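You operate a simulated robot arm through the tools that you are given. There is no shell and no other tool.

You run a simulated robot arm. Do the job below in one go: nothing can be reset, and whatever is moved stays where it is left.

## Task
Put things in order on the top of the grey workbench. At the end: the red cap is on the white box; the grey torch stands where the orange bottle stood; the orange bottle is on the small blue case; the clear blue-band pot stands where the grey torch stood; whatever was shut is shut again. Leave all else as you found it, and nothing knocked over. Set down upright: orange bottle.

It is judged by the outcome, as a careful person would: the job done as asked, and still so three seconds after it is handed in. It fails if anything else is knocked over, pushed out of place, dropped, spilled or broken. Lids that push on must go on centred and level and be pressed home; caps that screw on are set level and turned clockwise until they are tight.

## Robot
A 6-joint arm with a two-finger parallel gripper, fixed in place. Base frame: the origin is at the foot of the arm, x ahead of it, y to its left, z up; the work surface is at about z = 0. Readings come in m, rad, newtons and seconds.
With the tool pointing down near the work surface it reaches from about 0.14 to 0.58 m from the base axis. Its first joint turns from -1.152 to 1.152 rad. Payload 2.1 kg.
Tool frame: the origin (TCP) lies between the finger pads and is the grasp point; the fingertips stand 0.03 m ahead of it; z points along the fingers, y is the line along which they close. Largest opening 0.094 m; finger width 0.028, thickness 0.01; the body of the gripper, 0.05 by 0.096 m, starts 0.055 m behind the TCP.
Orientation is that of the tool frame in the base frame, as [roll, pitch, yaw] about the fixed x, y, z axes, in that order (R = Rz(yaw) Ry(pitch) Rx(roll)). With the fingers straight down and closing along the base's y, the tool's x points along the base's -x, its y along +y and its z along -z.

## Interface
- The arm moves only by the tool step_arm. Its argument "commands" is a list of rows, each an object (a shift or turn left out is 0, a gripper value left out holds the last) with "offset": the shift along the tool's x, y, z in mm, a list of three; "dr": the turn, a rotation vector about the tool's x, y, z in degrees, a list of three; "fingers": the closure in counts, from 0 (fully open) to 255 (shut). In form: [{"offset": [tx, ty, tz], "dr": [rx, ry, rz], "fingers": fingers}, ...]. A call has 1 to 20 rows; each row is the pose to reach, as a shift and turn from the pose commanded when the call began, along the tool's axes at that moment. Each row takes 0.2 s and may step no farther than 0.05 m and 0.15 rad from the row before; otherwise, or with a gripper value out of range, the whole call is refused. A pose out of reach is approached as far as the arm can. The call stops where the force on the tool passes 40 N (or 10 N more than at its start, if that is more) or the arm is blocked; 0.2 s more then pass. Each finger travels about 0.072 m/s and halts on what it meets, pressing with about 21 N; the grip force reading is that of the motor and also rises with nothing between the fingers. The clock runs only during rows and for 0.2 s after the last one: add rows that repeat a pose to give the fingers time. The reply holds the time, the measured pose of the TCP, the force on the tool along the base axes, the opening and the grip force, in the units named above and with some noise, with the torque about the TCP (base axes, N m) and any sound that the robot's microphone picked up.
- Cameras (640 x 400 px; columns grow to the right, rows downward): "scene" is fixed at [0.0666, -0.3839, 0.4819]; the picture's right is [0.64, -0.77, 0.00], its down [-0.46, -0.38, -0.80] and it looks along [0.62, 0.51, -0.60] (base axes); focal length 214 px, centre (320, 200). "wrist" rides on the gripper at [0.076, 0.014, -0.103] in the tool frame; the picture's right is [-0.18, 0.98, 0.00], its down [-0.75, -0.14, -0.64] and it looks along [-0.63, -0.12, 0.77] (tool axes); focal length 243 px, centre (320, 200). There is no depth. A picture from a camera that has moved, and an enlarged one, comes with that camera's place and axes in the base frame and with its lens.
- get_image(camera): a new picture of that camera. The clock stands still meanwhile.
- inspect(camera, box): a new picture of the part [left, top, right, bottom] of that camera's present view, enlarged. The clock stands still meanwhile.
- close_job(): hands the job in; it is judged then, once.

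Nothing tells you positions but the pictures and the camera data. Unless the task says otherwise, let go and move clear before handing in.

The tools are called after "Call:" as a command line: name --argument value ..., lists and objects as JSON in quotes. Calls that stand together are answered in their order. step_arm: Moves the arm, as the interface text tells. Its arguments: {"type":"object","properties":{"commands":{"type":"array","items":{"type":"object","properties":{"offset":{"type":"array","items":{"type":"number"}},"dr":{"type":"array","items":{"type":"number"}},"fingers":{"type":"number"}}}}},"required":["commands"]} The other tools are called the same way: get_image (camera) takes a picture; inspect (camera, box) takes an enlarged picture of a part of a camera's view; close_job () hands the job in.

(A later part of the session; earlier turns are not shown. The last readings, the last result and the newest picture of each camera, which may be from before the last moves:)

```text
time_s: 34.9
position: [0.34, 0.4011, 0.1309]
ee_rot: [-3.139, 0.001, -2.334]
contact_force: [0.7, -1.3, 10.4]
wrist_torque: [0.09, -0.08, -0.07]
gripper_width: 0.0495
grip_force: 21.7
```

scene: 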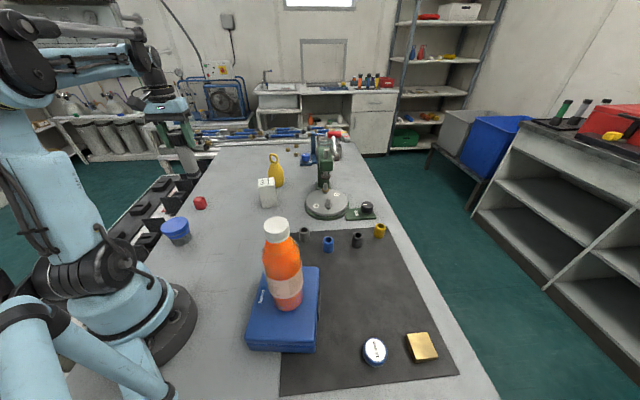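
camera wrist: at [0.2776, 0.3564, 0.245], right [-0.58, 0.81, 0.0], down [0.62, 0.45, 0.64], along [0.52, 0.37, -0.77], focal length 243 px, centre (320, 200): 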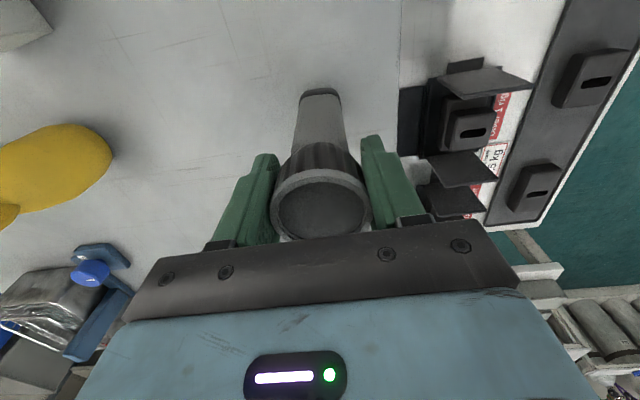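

The torch has touched the bench at about z = 0.131. I'll ease off a touch and open the fingers.

Call:
step_arm --commands '[{"offset": [0, 0, -0.6]}, {"offset": [0, 0, -0.6]}, {"offset": [0, 0, -0.6], "fingers": 110}, {"offset": [0, 0, -0.6], "fingers": 60}, {"offset": [0, 0, -0.6], "fingers": 0}, {"offset": [0, 0, -0.6], "fingers": 0}, {"offset": [0, 0, -0.6], "fingers": 0}]'

Call:
inspect --camera "scene" --box '[145, 105, 245, 215]'

Call:
get_image --camera "wrist"

```text
time_s: 36.5
position: [0.34, 0.4014, 0.1309]
ee_rot: [-3.14, -0.001, -2.335]
contact_force: [-0.8, 0.4, -0.4]
wrist_torque: [0.02, 0.03, 0.0]
gripper_width: 0.0938
grip_force: 0.2
```

```text
3.64 times, centred on (195, 160) of scene
camera zoom: at [0.0666, -0.3839, 0.4819], right [0.64, -0.77, 0.0], down [-0.46, -0.38, -0.8], along [0.62, 0.51, -0.6], focal length 780 px, centre (774, 346)
```

zoom: 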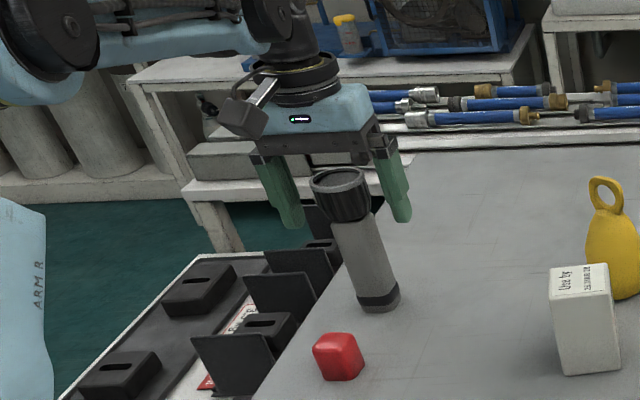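

```text
taken
camera wrist: at [0.2774, 0.3566, 0.2338], right [-0.58, 0.81, 0.0], down [0.62, 0.45, 0.64], along [0.52, 0.37, -0.77], focal length 243 px, centre (320, 200)
```

wrist: 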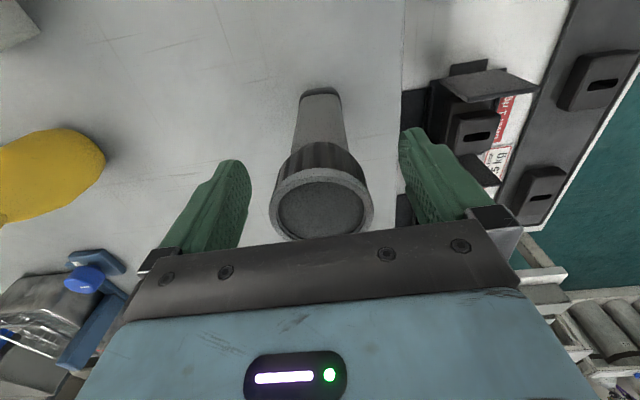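

The torch is standing at the old bottle spot. I'll rise clear and move above the red cap.

Call:
step_arm --commands '[{"offset": [0, 0, -25]}, {"offset": [0, 0, -55]}, {"offset": [0, 0, -85]}, {"offset": [30, 4, -85]}, {"offset": [65, 9, -85]}, {"offset": [95, 14, -80]}, {"offset": [107, 15.5, -70]}, {"offset": [107, 15.5, -70]}]'

Call:
get_image --camera "wrist"

Call:
inspect --camera "scene" --box '[145, 105, 245, 215]'

```text
time_s: 38.3
position: [0.2533, 0.3353, 0.2015]
ee_rot: [-3.14, 0.0, -2.334]
contact_force: [0.1, -0.9, 0.2]
wrist_torque: [0.0, 0.02, -0.03]
gripper_width: 0.0939
grip_force: 0.1
```

```text
taken
camera wrist: at [0.191, 0.2902, 0.3036], right [-0.58, 0.81, 0.0], down [0.62, 0.45, 0.64], along [0.52, 0.37, -0.77], focal length 243 px, centre (320, 200)
```

wrist: 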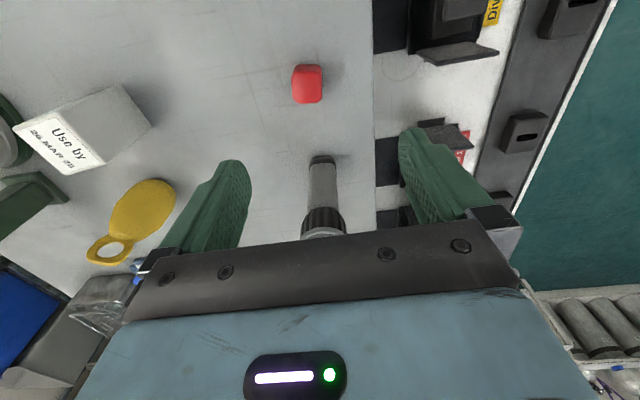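

```text
3.64 times, centred on (195, 160) of scene
camera zoom: at [0.0666, -0.3839, 0.4819], right [0.64, -0.77, 0.0], down [-0.46, -0.38, -0.8], along [0.62, 0.51, -0.6], focal length 780 px, centre (774, 346)
```

zoom: 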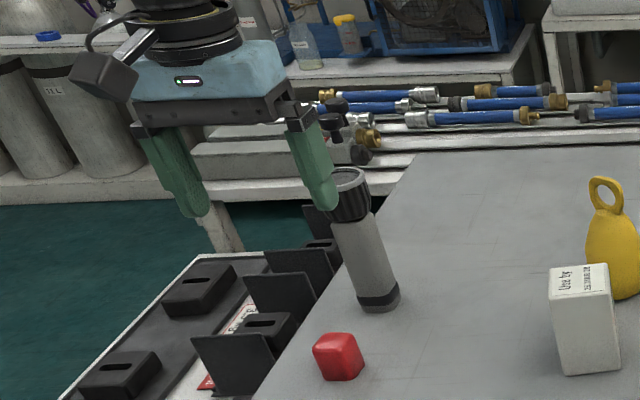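

Call:
inspect --camera "wrist" --box '[270, 50, 350, 120]'

Call:
inspect --camera "scene" --box '[185, 185, 225, 215]'

Call:
inspect --camera "wrist" --box '[0, 70, 190, 200]'

```text
5.71 times, centred on (310, 85) of wrist
camera zoom: at [0.191, 0.2902, 0.3036], right [-0.58, 0.81, 0.0], down [0.62, 0.45, 0.64], along [0.52, 0.37, -0.77], focal length 1386 px, centre (377, 857)
```

zoom: 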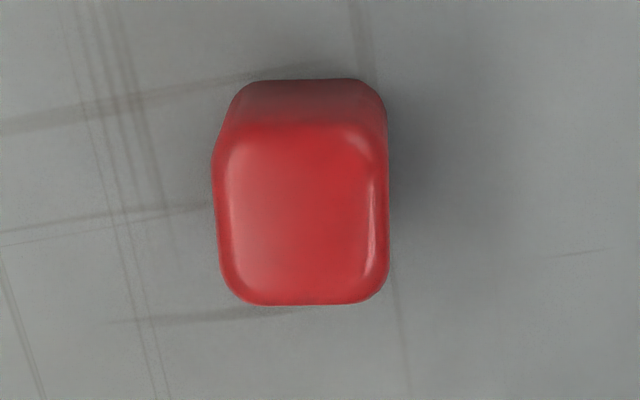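

```text
13.33 times, centred on (205, 200) of scene
camera zoom: at [0.0666, -0.3839, 0.4819], right [0.64, -0.77, 0.0], down [-0.46, -0.38, -0.8], along [0.62, 0.51, -0.6], focal length 2860 px, centre (1853, 200)
```

zoom: 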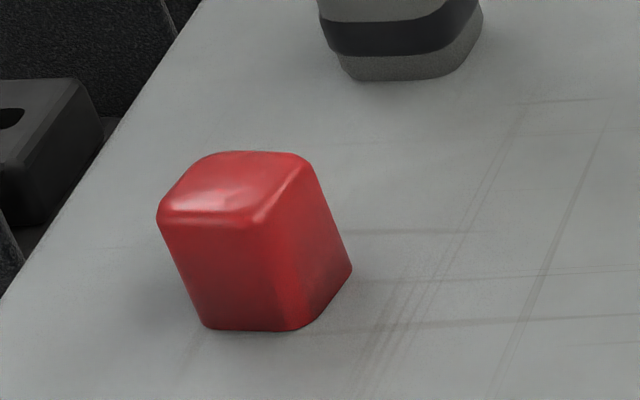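

```text
3.08 times, centred on (95, 135) of wrist
camera zoom: at [0.191, 0.2902, 0.3036], right [-0.58, 0.81, 0.0], down [0.62, 0.45, 0.64], along [0.52, 0.37, -0.77], focal length 746 px, centre (1012, 400)
```

zoom: 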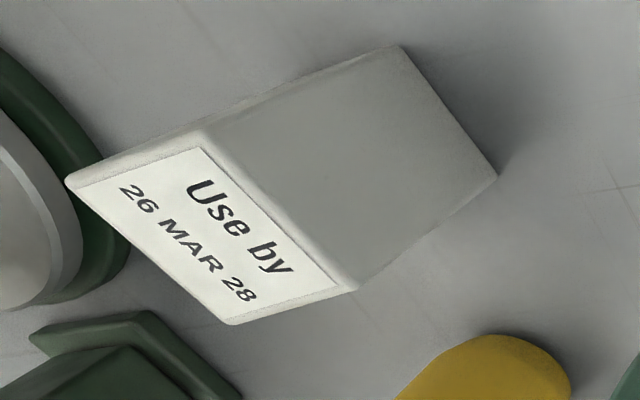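

The cap is a rounded block about 31 mm square and 38 mm tall at (0.257, 0.3205), turned about 10° from the tool. I'll align to it, part-close the fingers and check.

Call:
step_arm --commands '[{"offset": [4, -6, 20], "dr": [0, 0, 5.2], "fingers": 60}, {"offset": [8.4, -12.6, 50], "dr": [0, 0, 10.4], "fingers": 106}, {"offset": [8.4, -12.6, 80], "dr": [0, 0, 10.4], "fingers": 106}, {"offset": [8.4, -12.6, 100], "dr": [0, 0, 10.4], "fingers": 106}, {"offset": [8.4, -12.6, 100], "dr": [0, 0, 10.4], "fingers": 106}]'

Call:
get_image --camera "wrist"

Call:
inspect --camera "scene" --box '[165, 155, 245, 215]'

```text
time_s: 39.5
position: [0.2605, 0.3203, 0.1]
ee_rot: [-3.14, 0.0, -2.515]
contact_force: [-0.3, -0.2, -0.1]
wrist_torque: [0.03, 0.01, 0.03]
gripper_width: 0.0546
grip_force: 0.0
```

```text
taken
camera wrist: at [0.19, 0.2874, 0.2029], right [-0.43, 0.9, 0.0], down [0.69, 0.33, 0.64], along [0.58, 0.27, -0.77], focal length 243 px, centre (320, 200)
```

wrist: 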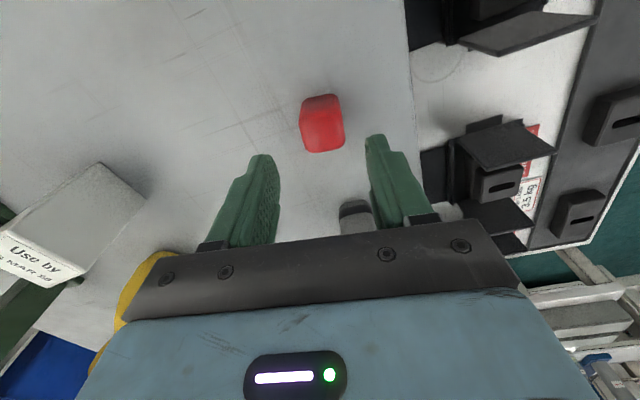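

```text
6.67 times, centred on (205, 185) of scene
camera zoom: at [0.0666, -0.3839, 0.4819], right [0.64, -0.77, 0.0], down [-0.46, -0.38, -0.8], along [0.62, 0.51, -0.6], focal length 1430 px, centre (1087, 300)
```

zoom: 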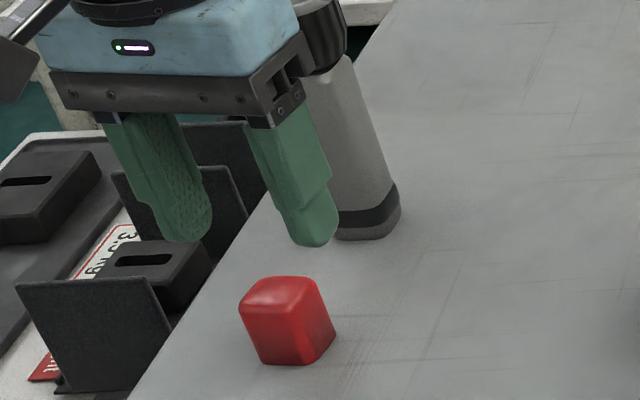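

Call:
step_arm --commands '[{"offset": [0, 0, 0]}, {"offset": [0, 0, 0]}]'

Call:
inspect --camera "wrist" --box '[280, 80, 370, 170]'

```text
time_s: 40.1
position: [0.2608, 0.3209, 0.1005]
ee_rot: [-3.141, 0.001, -2.516]
contact_force: [0.0, -0.3, -0.3]
wrist_torque: [0.01, 0.02, 0.0]
gripper_width: 0.055
grip_force: 0.0
```

```text
4.44 times, centred on (325, 125) of wrist
camera zoom: at [0.1899, 0.2874, 0.2032], right [-0.43, 0.9, 0.0], down [0.69, 0.33, 0.64], along [0.58, 0.27, -0.77], focal length 1078 px, centre (298, 533)
```

zoom: 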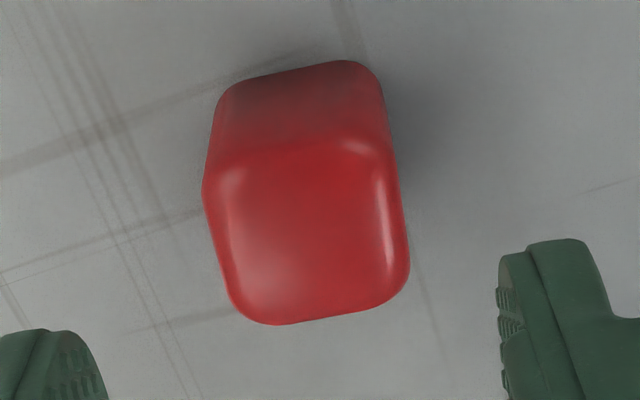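

Call:
step_arm --commands '[{"offset": [3.3, 2.5, 0]}, {"offset": [3.3, 2.5, 20]}, {"offset": [3.3, 2.5, 40]}, {"offset": [3.3, 2.5, 61]}, {"offset": [3.3, 2.5, 61]}]'

Call:
get_image --camera "wrist"

Call:
inspect --camera "scene" --box '[165, 155, 245, 215]'

```text
time_s: 41.3
position: [0.2557, 0.3207, 0.0401]
ee_rot: [-3.138, 0.0, -2.515]
contact_force: [-0.1, -0.4, 0.1]
wrist_torque: [-0.02, -0.02, -0.01]
gripper_width: 0.0548
grip_force: 0.2
```

```text
taken
camera wrist: at [0.1851, 0.2873, 0.1423], right [-0.43, 0.9, 0.0], down [0.69, 0.33, 0.64], along [0.58, 0.27, -0.77], focal length 243 px, centre (320, 200)
```

wrist: 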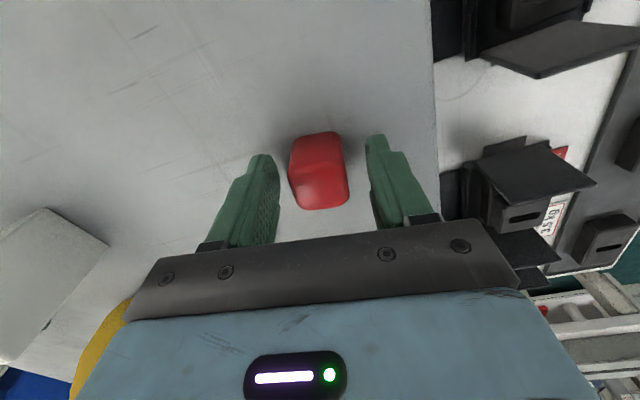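

```text
6.67 times, centred on (205, 185) of scene
camera zoom: at [0.0666, -0.3839, 0.4819], right [0.64, -0.77, 0.0], down [-0.46, -0.38, -0.8], along [0.62, 0.51, -0.6], focal length 1430 px, centre (1087, 300)
```

zoom: 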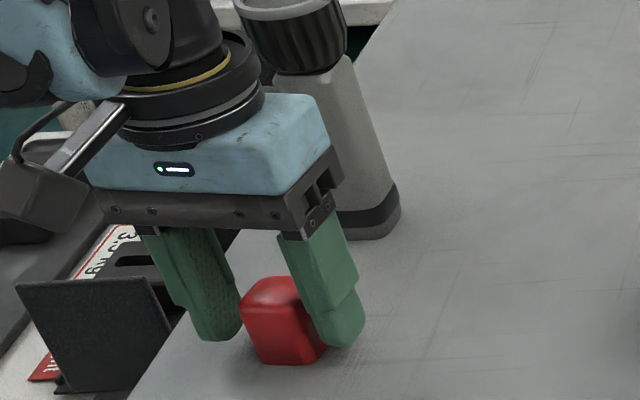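

The cap is between the fingers. I'll close and do a small lift.

Call:
step_arm --commands '[{"offset": [0, 0, 0], "fingers": 150}, {"offset": [0, 0, 0], "fingers": 200}, {"offset": [0, 0, 0], "fingers": 200}, {"offset": [0, 0, 0], "fingers": 200}, {"offset": [0, 0, -10], "fingers": 200}, {"offset": [0, 0, -20], "fingers": 200}, {"offset": [0, 0, -20], "fingers": 200}]'

Call:
get_image --camera "wrist"

Call:
inspect --camera "scene" --box '[165, 155, 245, 215]'

```text
time_s: 42.9
position: [0.2542, 0.3212, 0.0603]
ee_rot: [-3.14, 0.0, -2.514]
contact_force: [0.2, -0.4, -0.3]
wrist_torque: [0.0, 0.0, -0.01]
gripper_width: 0.0352
grip_force: 21.2
```

```text
taken
camera wrist: at [0.1847, 0.2874, 0.1633], right [-0.43, 0.9, 0.0], down [0.69, 0.33, 0.64], along [0.58, 0.27, -0.77], focal length 243 px, centre (320, 200)
```

wrist: 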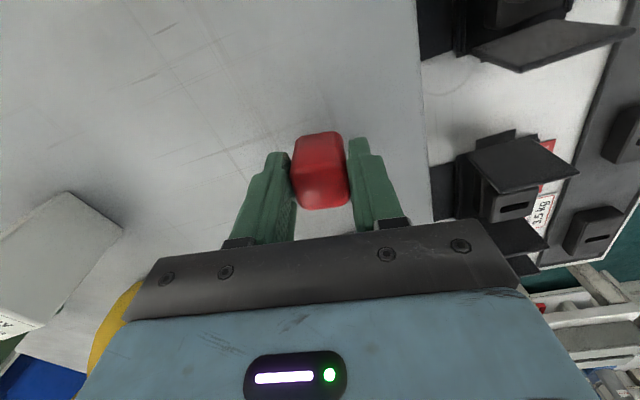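

```text
6.67 times, centred on (205, 185) of scene
camera zoom: at [0.0666, -0.3839, 0.4819], right [0.64, -0.77, 0.0], down [-0.46, -0.38, -0.8], along [0.62, 0.51, -0.6], focal length 1430 px, centre (1087, 300)
```

zoom: 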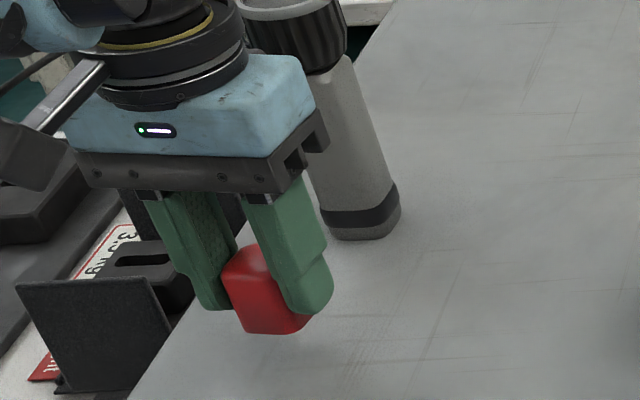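

The cap is held at a width of 35 mm. Three views put the white box near (0.426, 0.153), about 0.09 m tall and 54 mm square, so I'll lift and move above it for a closer check.

Call:
step_arm --commands '[{"offset": [0, 0, -40]}, {"offset": [0, 0, -85]}, {"offset": [0, 0, -125]}, {"offset": [-3, -20, -160]}, {"offset": [-10, -60, -170], "dr": [0, 0, -3]}, {"offset": [-17, -100, -170], "dr": [0, 0, -6]}, {"offset": [-24, -140, -170], "dr": [0, 0, -9]}, {"offset": [-31, -180, -170], "dr": [0, 0, -12]}, {"offset": [-38, -220, -170], "dr": [0, 0, -14]}, {"offset": [-40.6, -237, -170], "dr": [0, 0, -14]}, {"offset": [-40.6, -237, -170], "dr": [0, 0, -14]}, {"offset": [-40.6, -237, -170], "dr": [0, 0, -14]}]'

Call:
get_image --camera "wrist"

Call:
inspect --camera "scene" --box '[225, 115, 345, 225]'

```text
time_s: 45.5
position: [0.4271, 0.1525, 0.2311]
ee_rot: [-3.14, 0.0, -2.27]
contact_force: [-0.4, -0.2, -0.1]
wrist_torque: [0.02, 0.01, 0.01]
gripper_width: 0.0351
grip_force: 20.9
```

```text
taken
camera wrist: at [0.3677, 0.1034, 0.3325], right [-0.63, 0.77, 0.0], down [0.59, 0.49, 0.64], along [0.5, 0.41, -0.77], focal length 243 px, centre (320, 200)
```

wrist: 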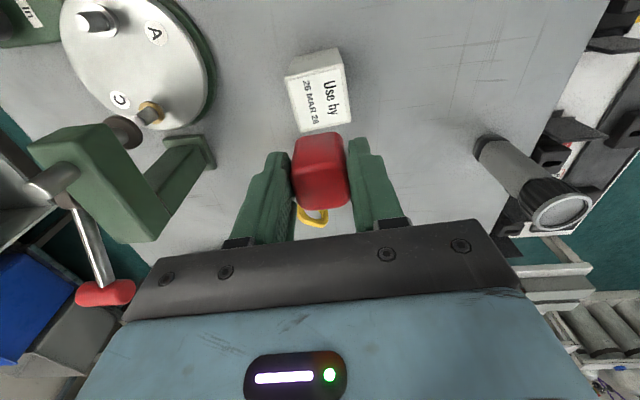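

```text
3.64 times, centred on (285, 170) of scene
camera zoom: at [0.0666, -0.3839, 0.4819], right [0.64, -0.77, 0.0], down [-0.46, -0.38, -0.8], along [0.62, 0.51, -0.6], focal length 780 px, centre (447, 309)
```

zoom: 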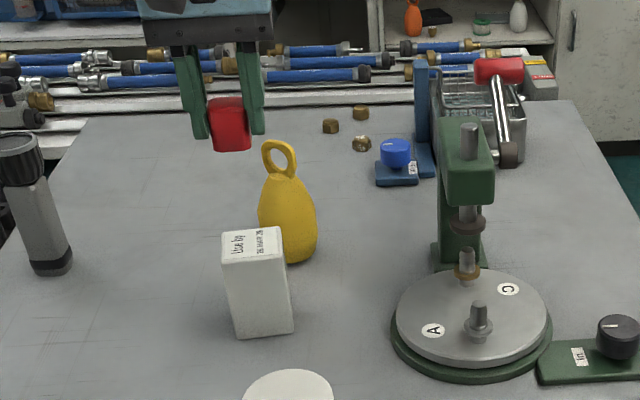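

Call:
inspect --camera "wrist" --box '[260, 30, 380, 150]'

```text
3.33 times, centred on (320, 90) of wrist
camera zoom: at [0.3677, 0.1034, 0.3325], right [-0.63, 0.77, 0.0], down [0.59, 0.49, 0.64], along [0.5, 0.41, -0.77], focal length 809 px, centre (320, 567)
```

zoom: 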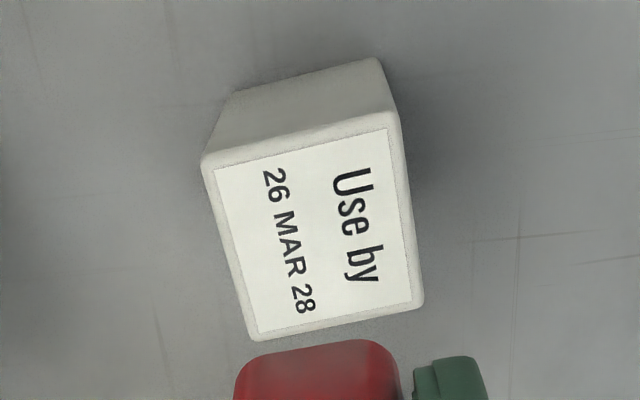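

The box top is centred under the gripper and aligned within a few degrees. I'll lower the cap towards it.

Call:
step_arm --commands '[{"offset": [0, 0, 25]}, {"offset": [0, 0, 50]}, {"offset": [0, 0, 70]}, {"offset": [0, 0, 84]}, {"offset": [0, 0, 84]}, {"offset": [0, 0, 84]}]'

Call:
get_image --camera "wrist"

Call:
inspect --camera "scene" --box '[235, 135, 315, 215]'

```text
time_s: 46.9
position: [0.4255, 0.1533, 0.1457]
ee_rot: [-3.139, 0.001, -2.271]
contact_force: [0.0, -0.3, -0.1]
wrist_torque: [0.0, 0.0, -0.01]
gripper_width: 0.0351
grip_force: 20.7
```

```text
taken
camera wrist: at [0.3665, 0.1038, 0.248], right [-0.63, 0.77, 0.0], down [0.59, 0.49, 0.64], along [0.5, 0.41, -0.77], focal length 243 px, centre (320, 200)
```

wrist: 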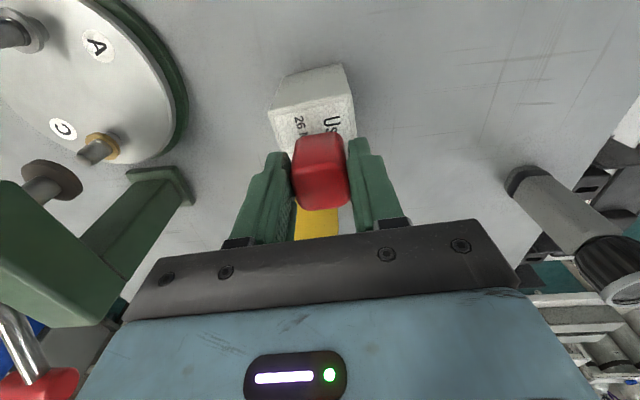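

```text
5.00 times, centred on (275, 175) of scene
camera zoom: at [0.0666, -0.3839, 0.4819], right [0.64, -0.77, 0.0], down [-0.46, -0.38, -0.8], along [0.62, 0.51, -0.6], focal length 1072 px, centre (545, 325)
```

zoom: 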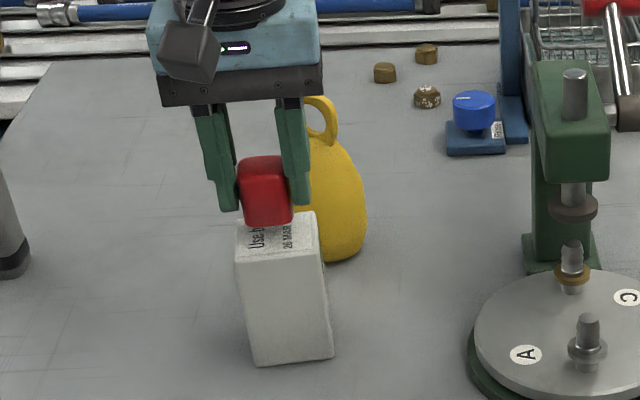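

Call:
step_arm --commands '[{"offset": [0, 0, 3]}, {"offset": [0, 0, 6]}, {"offset": [0, 0, 9]}, {"offset": [0, 0, 11]}, {"offset": [0, 0, 12]}, {"offset": [0, 0, 12]}]'

Call:
inspect --camera "scene" --box '[245, 150, 305, 210]'

```text
time_s: 48.3
position: [0.4256, 0.1519, 0.135]
ee_rot: [-3.141, -0.001, -2.271]
contact_force: [0.2, -0.2, -0.4]
wrist_torque: [-0.01, 0.02, -0.01]
gripper_width: 0.0351
grip_force: 21.0
```

```text
6.67 times, centred on (275, 180) of scene
camera zoom: at [0.0666, -0.3839, 0.4819], right [0.64, -0.77, 0.0], down [-0.46, -0.38, -0.8], along [0.62, 0.51, -0.6], focal length 1430 px, centre (620, 333)
```

zoom: 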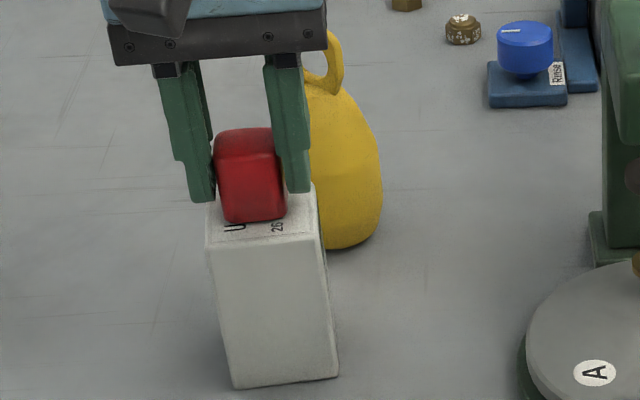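

Call:
step_arm --commands '[{"offset": [0, 0, 1.5]}, {"offset": [0, 0, 3]}, {"offset": [0, 0, 3]}]'

```text
time_s: 49.1
position: [0.4251, 0.1517, 0.1317]
ee_rot: [-3.139, 0.002, -2.272]
contact_force: [-1.0, 0.7, 15.0]
wrist_torque: [0.09, -0.05, 0.01]
gripper_width: 0.0352
grip_force: 20.6
```

The cap has touched the box top. I'll ease off and release.

Call:
step_arm --commands '[{"offset": [0, 0, -0.7]}, {"offset": [0, 0, -0.9]}, {"offset": [0, 0, -0.9], "fingers": 140}, {"offset": [0, 0, -0.9], "fingers": 100}, {"offset": [0, 0, -0.9], "fingers": 70}, {"offset": [0, 0, -0.9], "fingers": 70}]'

Call:
inspect --camera "scene" --box '[245, 150, 305, 210]'

Call:
get_image --camera "wrist"

```text
time_s: 50.5
position: [0.4256, 0.1532, 0.1321]
ee_rot: [-3.14, 0.001, -2.271]
contact_force: [-0.6, 0.0, -0.2]
wrist_torque: [0.0, -0.01, 0.0]
gripper_width: 0.0679
grip_force: 0.1
```

```text
6.67 times, centred on (275, 180) of scene
camera zoom: at [0.0666, -0.3839, 0.4819], right [0.64, -0.77, 0.0], down [-0.46, -0.38, -0.8], along [0.62, 0.51, -0.6], focal length 1430 px, centre (620, 333)
```

zoom: 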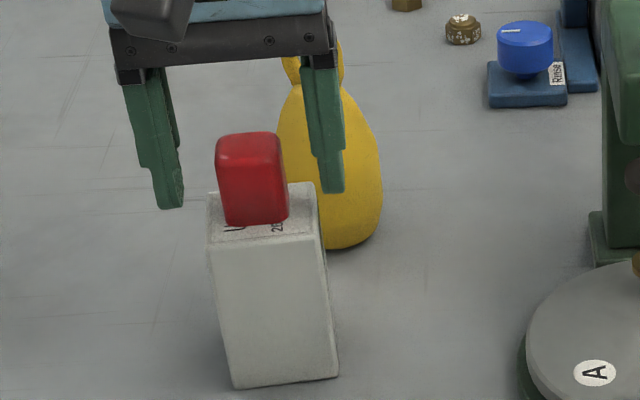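

```text
taken
camera wrist: at [0.3664, 0.1032, 0.2349], right [-0.63, 0.77, 0.0], down [0.59, 0.49, 0.64], along [0.5, 0.41, -0.77], focal length 243 px, centre (320, 200)
```

wrist: 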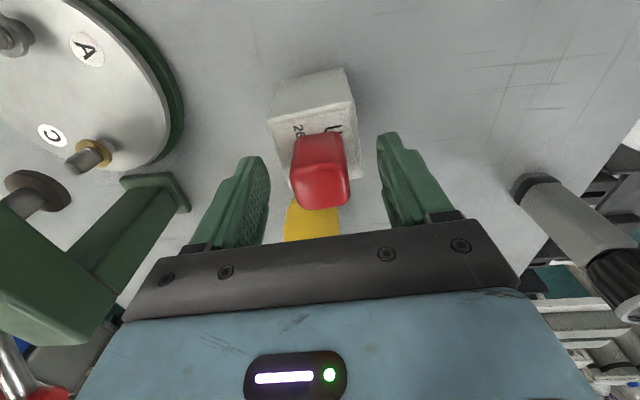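

The red cap stands on the white box. I'll rise clear and go over to the lidded pot, above (0.144, 0.207).

Call:
step_arm --commands '[{"offset": [0, 0, -20]}, {"offset": [0, 0, -55]}, {"offset": [0, 0, -95]}, {"offset": [0, 0, -125], "fingers": 40}, {"offset": [17.5, 31, -125], "fingers": 0}, {"offset": [35, 62, -125]}, {"offset": [52, 94, -125]}, {"offset": [70, 125, -125]}, {"offset": [87.5, 156, -125], "dr": [0, 0, -1]}, {"offset": [105, 187, -125], "dr": [0, 0, -2]}, {"offset": [123, 219, -125], "dr": [0, 0, -3]}, {"offset": [140, 250, -125], "dr": [0, 0, -4]}, {"offset": [140, 250, -125], "dr": [0, 0, -4]}, {"offset": [140, 250, -125], "dr": [0, 0, -4]}]'

Call:
get_image --camera "wrist"

Call:
get_image --camera "scene"

```text
time_s: 53.5
position: [0.1431, 0.2085, 0.2593]
ee_rot: [-3.141, 0.0, -2.201]
contact_force: [0.7, -0.1, 0.6]
wrist_torque: [-0.03, 0.01, -0.01]
gripper_width: 0.0939
grip_force: 0.0
```

```text
taken
camera wrist: at [0.087, 0.1543, 0.3607], right [-0.69, 0.73, 0.0], down [0.56, 0.53, 0.64], along [0.47, 0.44, -0.77], focal length 243 px, centre (320, 200)
```

wrist: 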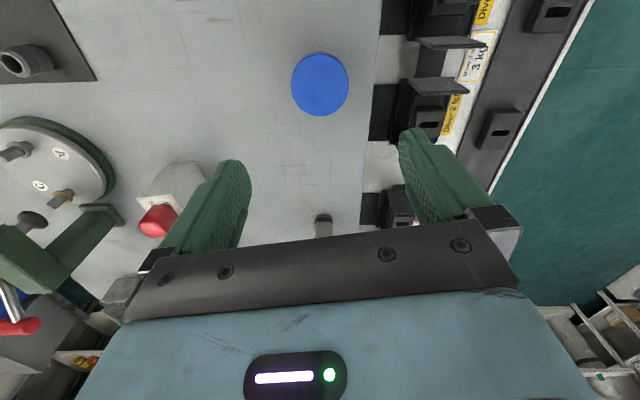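

```text
taken
```

scene: 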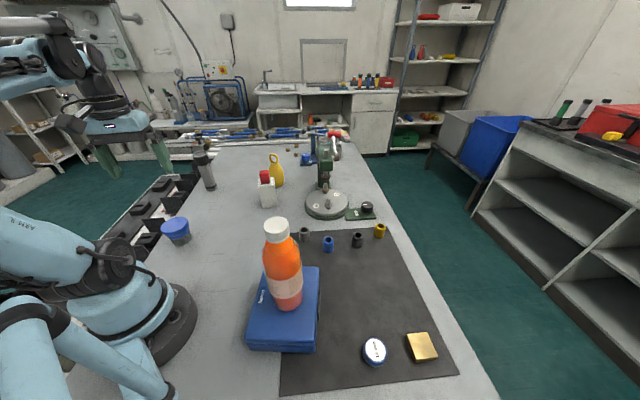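

Call:
inspect --camera "wrist" --box '[270, 30, 370, 130]'

Call:
inspect --camera "scene" --box '[150, 205, 205, 255]'

```text
4.00 times, centred on (320, 80) of wrist
camera zoom: at [0.087, 0.1543, 0.3607], right [-0.69, 0.73, 0.0], down [0.56, 0.53, 0.64], along [0.47, 0.44, -0.77], focal length 970 px, centre (320, 680)
```

zoom: 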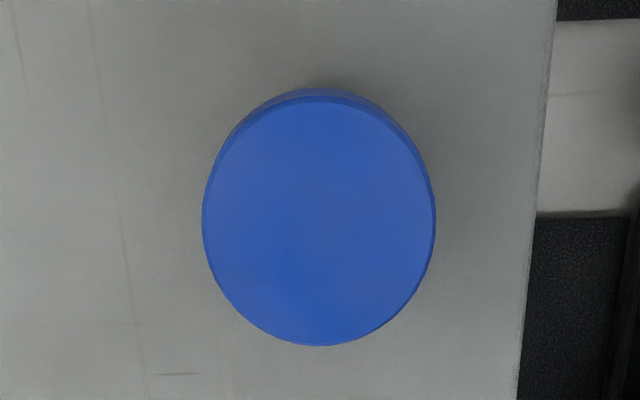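

```text
8.00 times, centred on (178, 230) of scene
camera zoom: at [0.0666, -0.3839, 0.4819], right [0.64, -0.77, 0.0], down [-0.46, -0.38, -0.8], along [0.62, 0.51, -0.6], focal length 1716 px, centre (1460, -40)
```

zoom: 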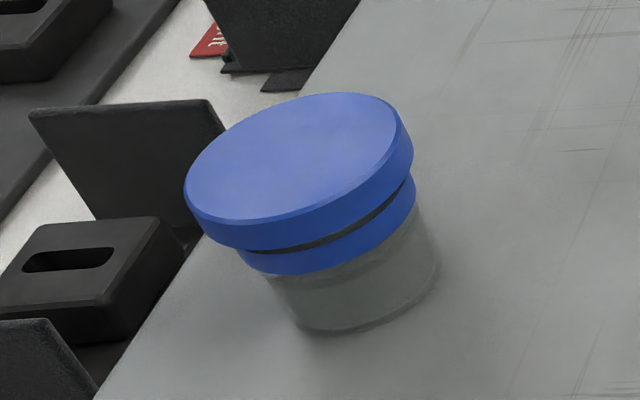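

The lid is about 67 mm wide and centred right under the gripper. I'll go down beside it in two stages.

Call:
step_arm --commands '[{"offset": [0, 0, 35]}, {"offset": [0, 0, 75]}, {"offset": [0, 0, 110]}, {"offset": [0, 0, 135]}, {"offset": [0, 0, 150]}, {"offset": [0, 0, 150]}]'

Call:
get_image --camera "wrist"

Call:
inspect --camera "scene" --box '[125, 165, 225, 255]'

```text
time_s: 54.9
position: [0.1427, 0.2074, 0.1061]
ee_rot: [-3.14, -0.001, -2.201]
contact_force: [-0.7, 0.3, 0.6]
wrist_torque: [-0.02, -0.01, 0.02]
gripper_width: 0.0941
grip_force: 0.0
```

```text
taken
camera wrist: at [0.0875, 0.1542, 0.2087], right [-0.69, 0.73, 0.0], down [0.56, 0.53, 0.64], along [0.47, 0.44, -0.77], focal length 243 px, centre (320, 200)
```

wrist: 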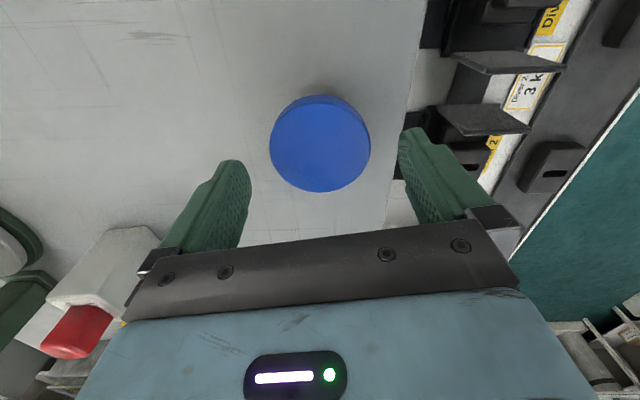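

```text
4.44 times, centred on (175, 210) of scene
camera zoom: at [0.0666, -0.3839, 0.4819], right [0.64, -0.77, 0.0], down [-0.46, -0.38, -0.8], along [0.62, 0.51, -0.6], focal length 953 px, centre (964, 156)
```

zoom: 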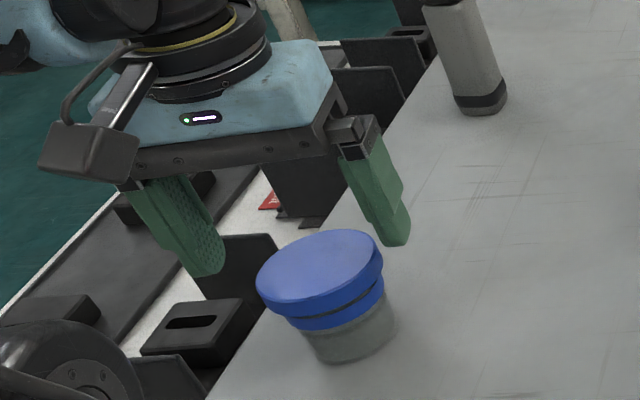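

Alignment holds and there is room on both sides. I'll narrow the fingers a little and go down to lid level.

Call:
step_arm --commands '[{"offset": [0, 0, 0], "fingers": 28}, {"offset": [0, 0, 18], "fingers": 28}, {"offset": [0, 0, 36], "fingers": 28}, {"offset": [0, 0, 53], "fingers": 28}, {"offset": [0, 0, 53], "fingers": 28}]'

Call:
get_image --camera "wrist"

Call:
inspect --camera "scene" --box '[135, 185, 215, 255]'

```text
time_s: 56.1
position: [0.1456, 0.2067, 0.0536]
ee_rot: [-3.139, 0.0, -2.201]
contact_force: [0.2, -0.1, -0.2]
wrist_torque: [0.02, -0.04, -0.02]
gripper_width: 0.0837
grip_force: 0.1
```

```text
taken
camera wrist: at [0.0889, 0.1542, 0.1561], right [-0.69, 0.73, 0.0], down [0.56, 0.53, 0.64], along [0.47, 0.44, -0.77], focal length 243 px, centre (320, 200)
```

wrist: 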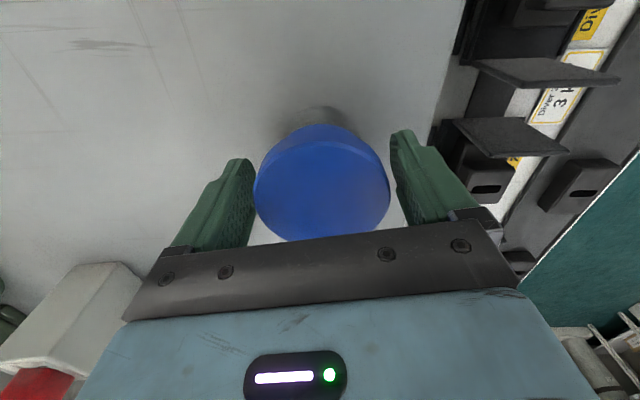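

```text
5.71 times, centred on (175, 220) of scene
camera zoom: at [0.0666, -0.3839, 0.4819], right [0.64, -0.77, 0.0], down [-0.46, -0.38, -0.8], along [0.62, 0.51, -0.6], focal length 1226 px, centre (1149, 86)
```

zoom: 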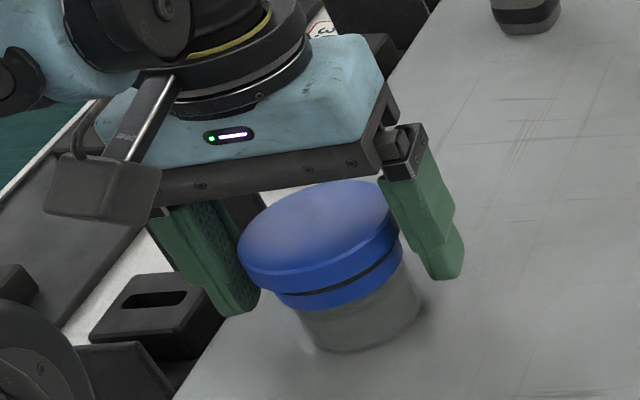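

Call:
step_arm --commands '[{"offset": [2, 0.5, 0]}, {"offset": [4, 1, 0]}, {"offset": [4, 1, 0]}, {"offset": [4, 1, 0], "fingers": 70}, {"offset": [4, 1, 0], "fingers": 100}, {"offset": [4, 1, 0], "fingers": 110}, {"offset": [4, 1, 0], "fingers": 110}]'

Call:
get_image --camera "wrist"

Call:
inspect --camera "scene" --box '[135, 185, 215, 255]'

```text
time_s: 57.7
position: [0.1413, 0.2058, 0.0536]
ee_rot: [-3.139, 0.0, -2.201]
contact_force: [-0.4, -0.7, -0.8]
wrist_torque: [0.0, 0.02, 0.01]
gripper_width: 0.0698
grip_force: 21.1
```

```text
taken
camera wrist: at [0.0856, 0.1516, 0.1565], right [-0.69, 0.73, 0.0], down [0.56, 0.53, 0.64], along [0.47, 0.44, -0.77], focal length 243 px, centre (320, 200)
```

wrist: 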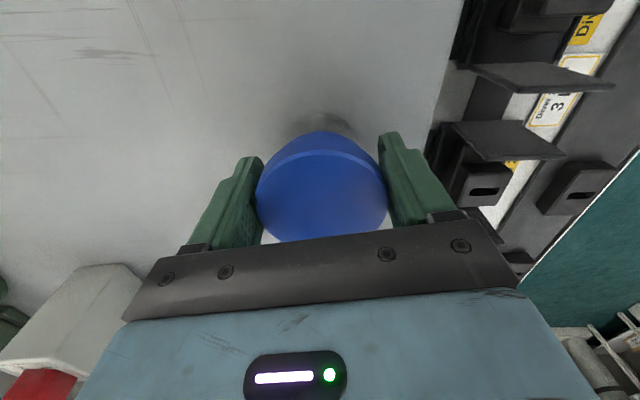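

```text
5.71 times, centred on (175, 220) of scene
camera zoom: at [0.0666, -0.3839, 0.4819], right [0.64, -0.77, 0.0], down [-0.46, -0.38, -0.8], along [0.62, 0.51, -0.6], focal length 1226 px, centre (1149, 86)
```

zoom: 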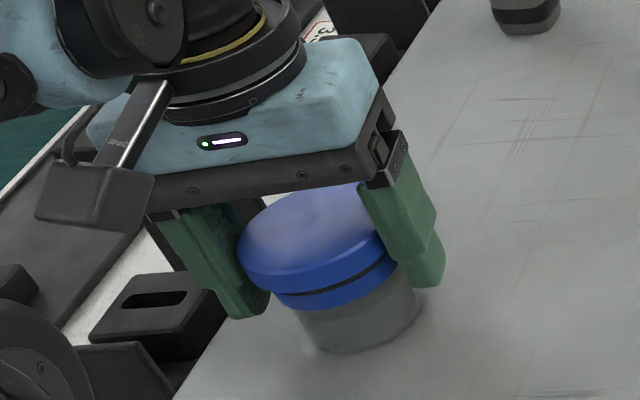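

The lid is gripped at a width of 69.8 mm. I'll lift only a few millimetres and see whether the pot comes with the lid.

Call:
step_arm --commands '[{"offset": [0, 0, -1]}, {"offset": [0, 0, -2.5]}, {"offset": [0, 0, -4]}, {"offset": [0, 0, -4]}]'

Call:
inspect --camera "scene" --box '[135, 185, 215, 255]'

```text
time_s: 58.7
position: [0.1406, 0.2049, 0.0587]
ee_rot: [-3.139, 0.0, -2.202]
contact_force: [0.5, -0.5, -0.5]
wrist_torque: [0.0, 0.0, -0.02]
gripper_width: 0.0698
grip_force: 20.5
```

```text
5.71 times, centred on (175, 220) of scene
camera zoom: at [0.0666, -0.3839, 0.4819], right [0.64, -0.77, 0.0], down [-0.46, -0.38, -0.8], along [0.62, 0.51, -0.6], focal length 1226 px, centre (1149, 86)
```

zoom: 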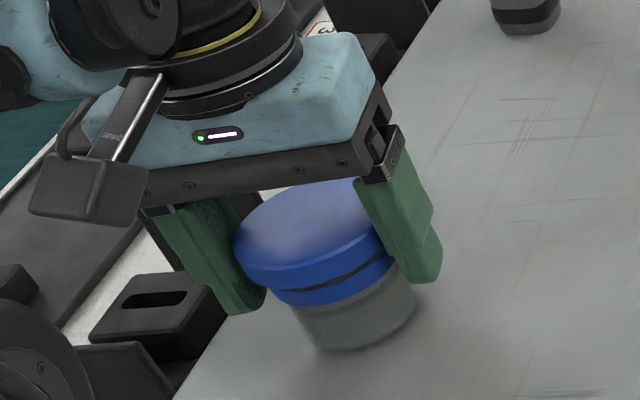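

Call:
step_arm --commands '[{"offset": [0, 0, -3]}, {"offset": [0, 0, -7]}, {"offset": [0, 0, -11]}, {"offset": [0, 0, -11]}]'

Call:
inspect --camera "scene" --box '[135, 185, 215, 255]'

Call:
inspect --camera "wrist" --box '[220, 80, 420, 250]'

```text
time_s: 59.7
position: [0.1421, 0.2047, 0.0689]
ee_rot: [-3.139, 0.0, -2.201]
contact_force: [-0.2, 0.5, -1.0]
wrist_torque: [-0.03, -0.01, -0.01]
gripper_width: 0.0697
grip_force: 21.0
```

```text
5.71 times, centred on (175, 220) of scene
camera zoom: at [0.0666, -0.3839, 0.4819], right [0.64, -0.77, 0.0], down [-0.46, -0.38, -0.8], along [0.62, 0.51, -0.6], focal length 1226 px, centre (1149, 86)
```

zoom: 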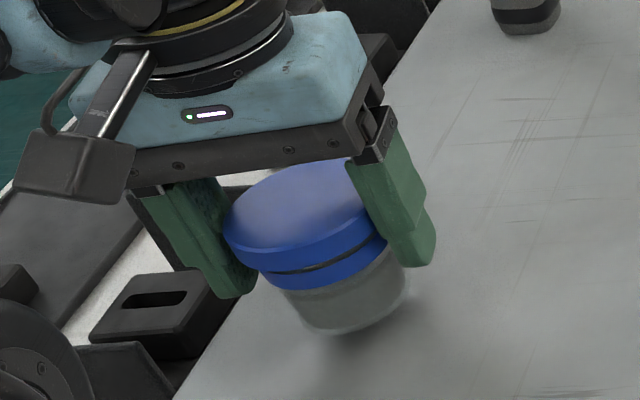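

```text
2.35 times, centred on (320, 165) of wrist
camera zoom: at [0.0857, 0.151, 0.1716], right [-0.69, 0.73, 0.0], down [0.56, 0.53, 0.64], along [0.47, 0.44, -0.77], focal length 571 px, centre (320, 282)
```

zoom: 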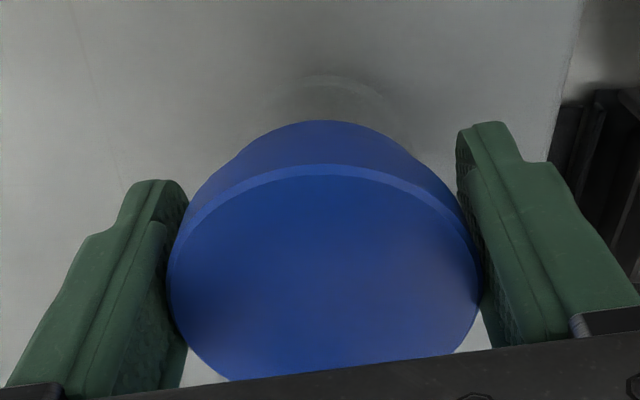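

The pot and its lid lift together, and the pot is light. I'll carry it round inside the box and press, keep clear of the bottle, and take it to the torch's old spot at (0.412, -0.3125).

Call:
step_arm --commands '[{"offset": [0, 0, -35]}, {"offset": [-10.9, -0.1, -70]}, {"offset": [-30.8, -15.8, -100], "dr": [0, 0, 3.3]}, {"offset": [-48.2, -47.7, -100], "dr": [0, 0, 9.3]}, {"offset": [-49.9, -88.8, -100], "dr": [0, 0, 16.8]}, {"offset": [-45.8, -131, -100], "dr": [0, 0, 24.3]}, {"offset": [-31.3, -170.9, -100], "dr": [0, 0, 31.8]}, {"offset": [-11.4, -209.1, -100], "dr": [0, 0, 39.3]}, {"offset": [13.8, -245, -100], "dr": [0, 0, 46.8]}, {"offset": [40.9, -281.6, -100], "dr": [0, 0, 54.3]}, {"offset": [68.4, -317.9, -100], "dr": [0, 0, 61.3]}, {"offset": [91.7, -357.9, -100], "dr": [0, 0, 67.3]}, {"offset": [118.2, -395, -100], "dr": [0, 0, 72.8]}, {"offset": [145.5, -434.1, -100], "dr": [0, 0, 77.8]}, {"offset": [175.4, -465.6, -100], "dr": [0, 0, 82.3]}, {"offset": [205.4, -494.5, -100], "dr": [0, 0, 86.3]}, {"offset": [239.1, -516.4, -100], "dr": [0, 0, 90.3]}, {"offset": [258.9, -523.8, -100], "dr": [0, 0, 91]}, {"offset": [258.9, -523.8, -100], "dr": [0, 0, 91]}, {"offset": [258.9, -523.8, -100], "dr": [0, 0, 91]}]'

Call:
get_image --camera "scene"

Call:
get_image --camera "wrist"

```text
time_s: 63.9
position: [0.4118, -0.3144, 0.1688]
ee_rot: [3.141, 0.002, 2.495]
contact_force: [0.2, 0.0, -1.4]
wrist_torque: [-0.02, 0.03, 0.0]
gripper_width: 0.07
grip_force: 20.9
```

```text
taken
```

scene: 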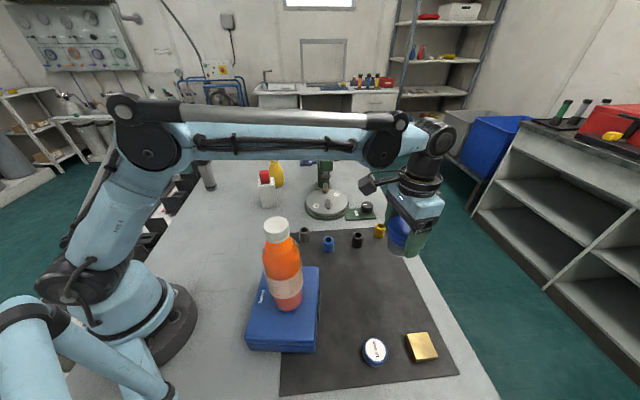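

```text
taken
camera wrist: at [0.3601, -0.2579, 0.2717], right [0.74, 0.67, 0.0], down [0.52, -0.57, 0.64], along [0.43, -0.48, -0.77], focal length 243 px, centre (320, 200)
```

wrist: 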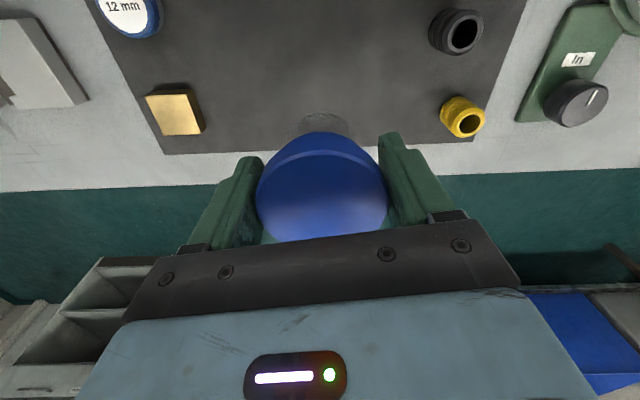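

The pot is over the torch's old spot. I'll trim the position slightly and go down.

Call:
step_arm --commands '[{"offset": [0, 2.4, 20]}, {"offset": [0, 2.4, 45]}, {"offset": [0, 2.4, 70]}, {"offset": [0, 2.4, 90]}, {"offset": [0, 2.4, 103]}, {"offset": [0, 2.4, 103]}, {"offset": [0, 2.4, 103]}]'

Call:
inspect --camera "scene" --box '[335, 210, 455, 310]'

Call:
get_image --camera "wrist"

```text
time_s: 65.5
position: [0.4133, -0.3124, 0.0684]
ee_rot: [3.141, 0.002, 2.495]
contact_force: [0.6, 0.3, -2.6]
wrist_torque: [0.03, 0.04, 0.0]
gripper_width: 0.0696
grip_force: 21.1
```

```text
4.00 times, centred on (395, 260) of scene
camera zoom: at [0.0666, -0.3839, 0.4819], right [0.64, -0.77, 0.0], down [-0.46, -0.38, -0.8], along [0.62, 0.51, -0.6], focal length 858 px, centre (20, -40)
```

zoom: 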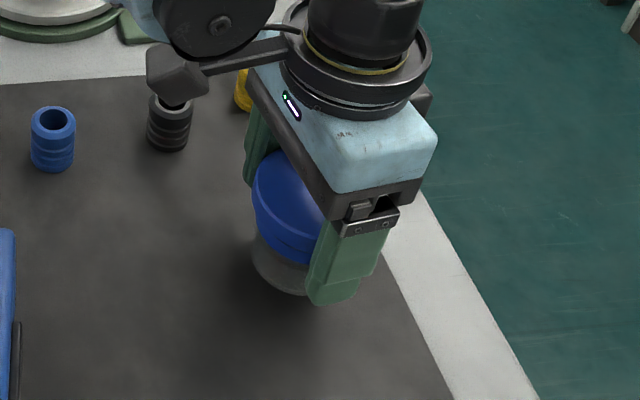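

```text
taken
camera wrist: at [0.3602, -0.2547, 0.1701], right [0.74, 0.67, 0.0], down [0.52, -0.57, 0.64], along [0.43, -0.48, -0.77], focal length 243 px, centre (320, 200)
```

wrist: 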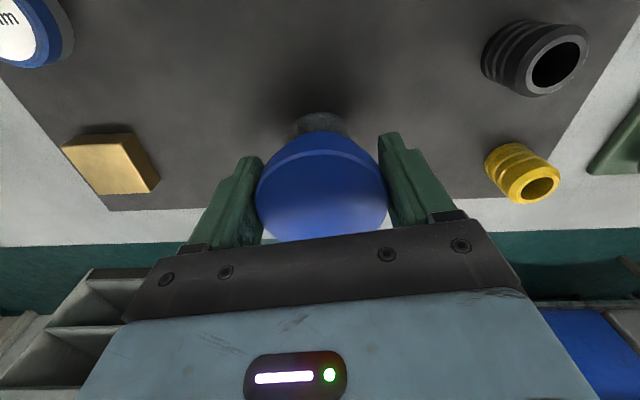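

Call:
step_arm --commands '[{"offset": [0, 0, 3]}, {"offset": [0, 0, 6]}, {"offset": [0, 0, 8]}, {"offset": [0, 0, 8]}]'

```text
time_s: 66.5
position: [0.4124, -0.3112, 0.0593]
ee_rot: [3.141, 0.001, 2.495]
contact_force: [0.4, -0.9, -0.8]
wrist_torque: [-0.03, 0.05, -0.01]
gripper_width: 0.0697
grip_force: 20.8
```

Call:
step_arm --commands '[{"offset": [0, 0, 0.8]}, {"offset": [0, 0, 1.6]}, {"offset": [0, 0, 1.6]}]'

```text
time_s: 67.3
position: [0.4141, -0.3104, 0.0566]
ee_rot: [3.14, 0.002, 2.496]
contact_force: [-0.7, -1.1, 9.6]
wrist_torque: [0.08, 0.05, 0.01]
gripper_width: 0.0699
grip_force: 20.5
```

The pot has touched down on the mat. I'll ease off and release.

Call:
step_arm --commands '[{"offset": [0, 0, -0.5]}, {"offset": [0, 0, -0.6]}, {"offset": [0, 0, -0.6], "fingers": 50}, {"offset": [0, 0, -0.6], "fingers": 20}, {"offset": [0, 0, -0.6], "fingers": 0}, {"offset": [0, 0, -0.6], "fingers": 0}, {"offset": [0, 0, -0.6], "fingers": 0}]'

Call:
inspect --camera "scene" --box '[335, 210, 455, 310]'

Call:
get_image --camera "wrist"

```text
time_s: 68.9
position: [0.4134, -0.3111, 0.0568]
ee_rot: [3.141, 0.003, 2.493]
contact_force: [-0.3, -0.1, -0.6]
wrist_torque: [-0.02, 0.01, -0.02]
gripper_width: 0.0939
grip_force: 0.1
```

```text
4.00 times, centred on (395, 260) of scene
camera zoom: at [0.0666, -0.3839, 0.4819], right [0.64, -0.77, 0.0], down [-0.46, -0.38, -0.8], along [0.62, 0.51, -0.6], focal length 858 px, centre (20, -40)
```

zoom: 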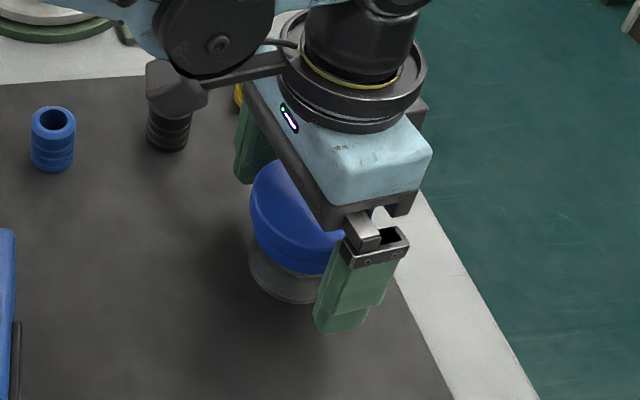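

```text
taken
camera wrist: at [0.3614, -0.2548, 0.1599], right [0.74, 0.67, 0.0], down [0.52, -0.57, 0.64], along [0.43, -0.48, -0.77], focal length 243 px, centre (320, 200)
```

wrist: 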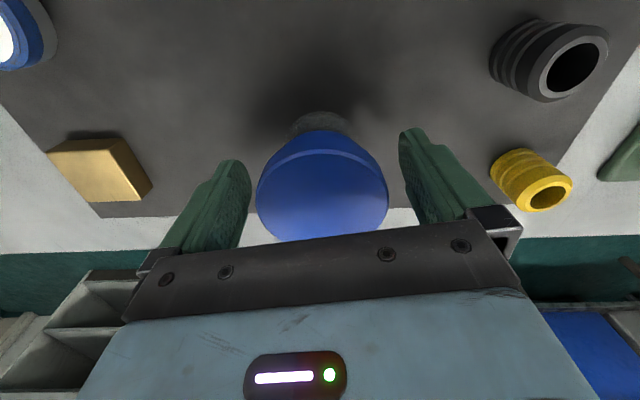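

The pot is standing where the torch stood. I'll rise clear and look everything over.

Call:
step_arm --commands '[{"offset": [0, 0, -25]}, {"offset": [0, 0, -60]}, {"offset": [0, 0, -100]}, {"offset": [5, 0, -140]}, {"offset": [15, 10, -170]}, {"offset": [35, 45, -185]}, {"offset": [60, 80, -195]}, {"offset": [85, 115, -205]}, {"offset": [110, 145, -215]}, {"offset": [135, 175, -225]}, {"offset": [135, 175, -225]}]'

Call:
get_image --camera "scene"

Call:
get_image --camera "wrist"

```text
time_s: 71.3
position: [0.4102, -0.0901, 0.2816]
ee_rot: [3.142, 0.002, 2.496]
contact_force: [-0.8, 0.1, 0.1]
wrist_torque: [-0.01, -0.03, 0.0]
gripper_width: 0.0938
grip_force: 0.0
```

```text
taken
```

scene: 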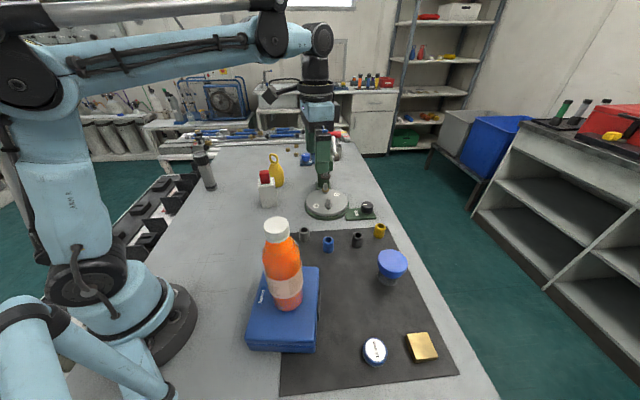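

```text
taken
camera wrist: at [0.3582, -0.0332, 0.3848], right [0.74, 0.67, 0.0], down [0.52, -0.57, 0.64], along [0.43, -0.48, -0.77], focal length 243 px, centre (320, 200)
```

wrist: 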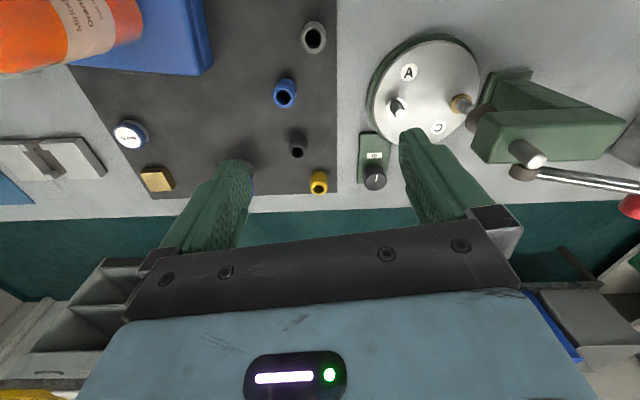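

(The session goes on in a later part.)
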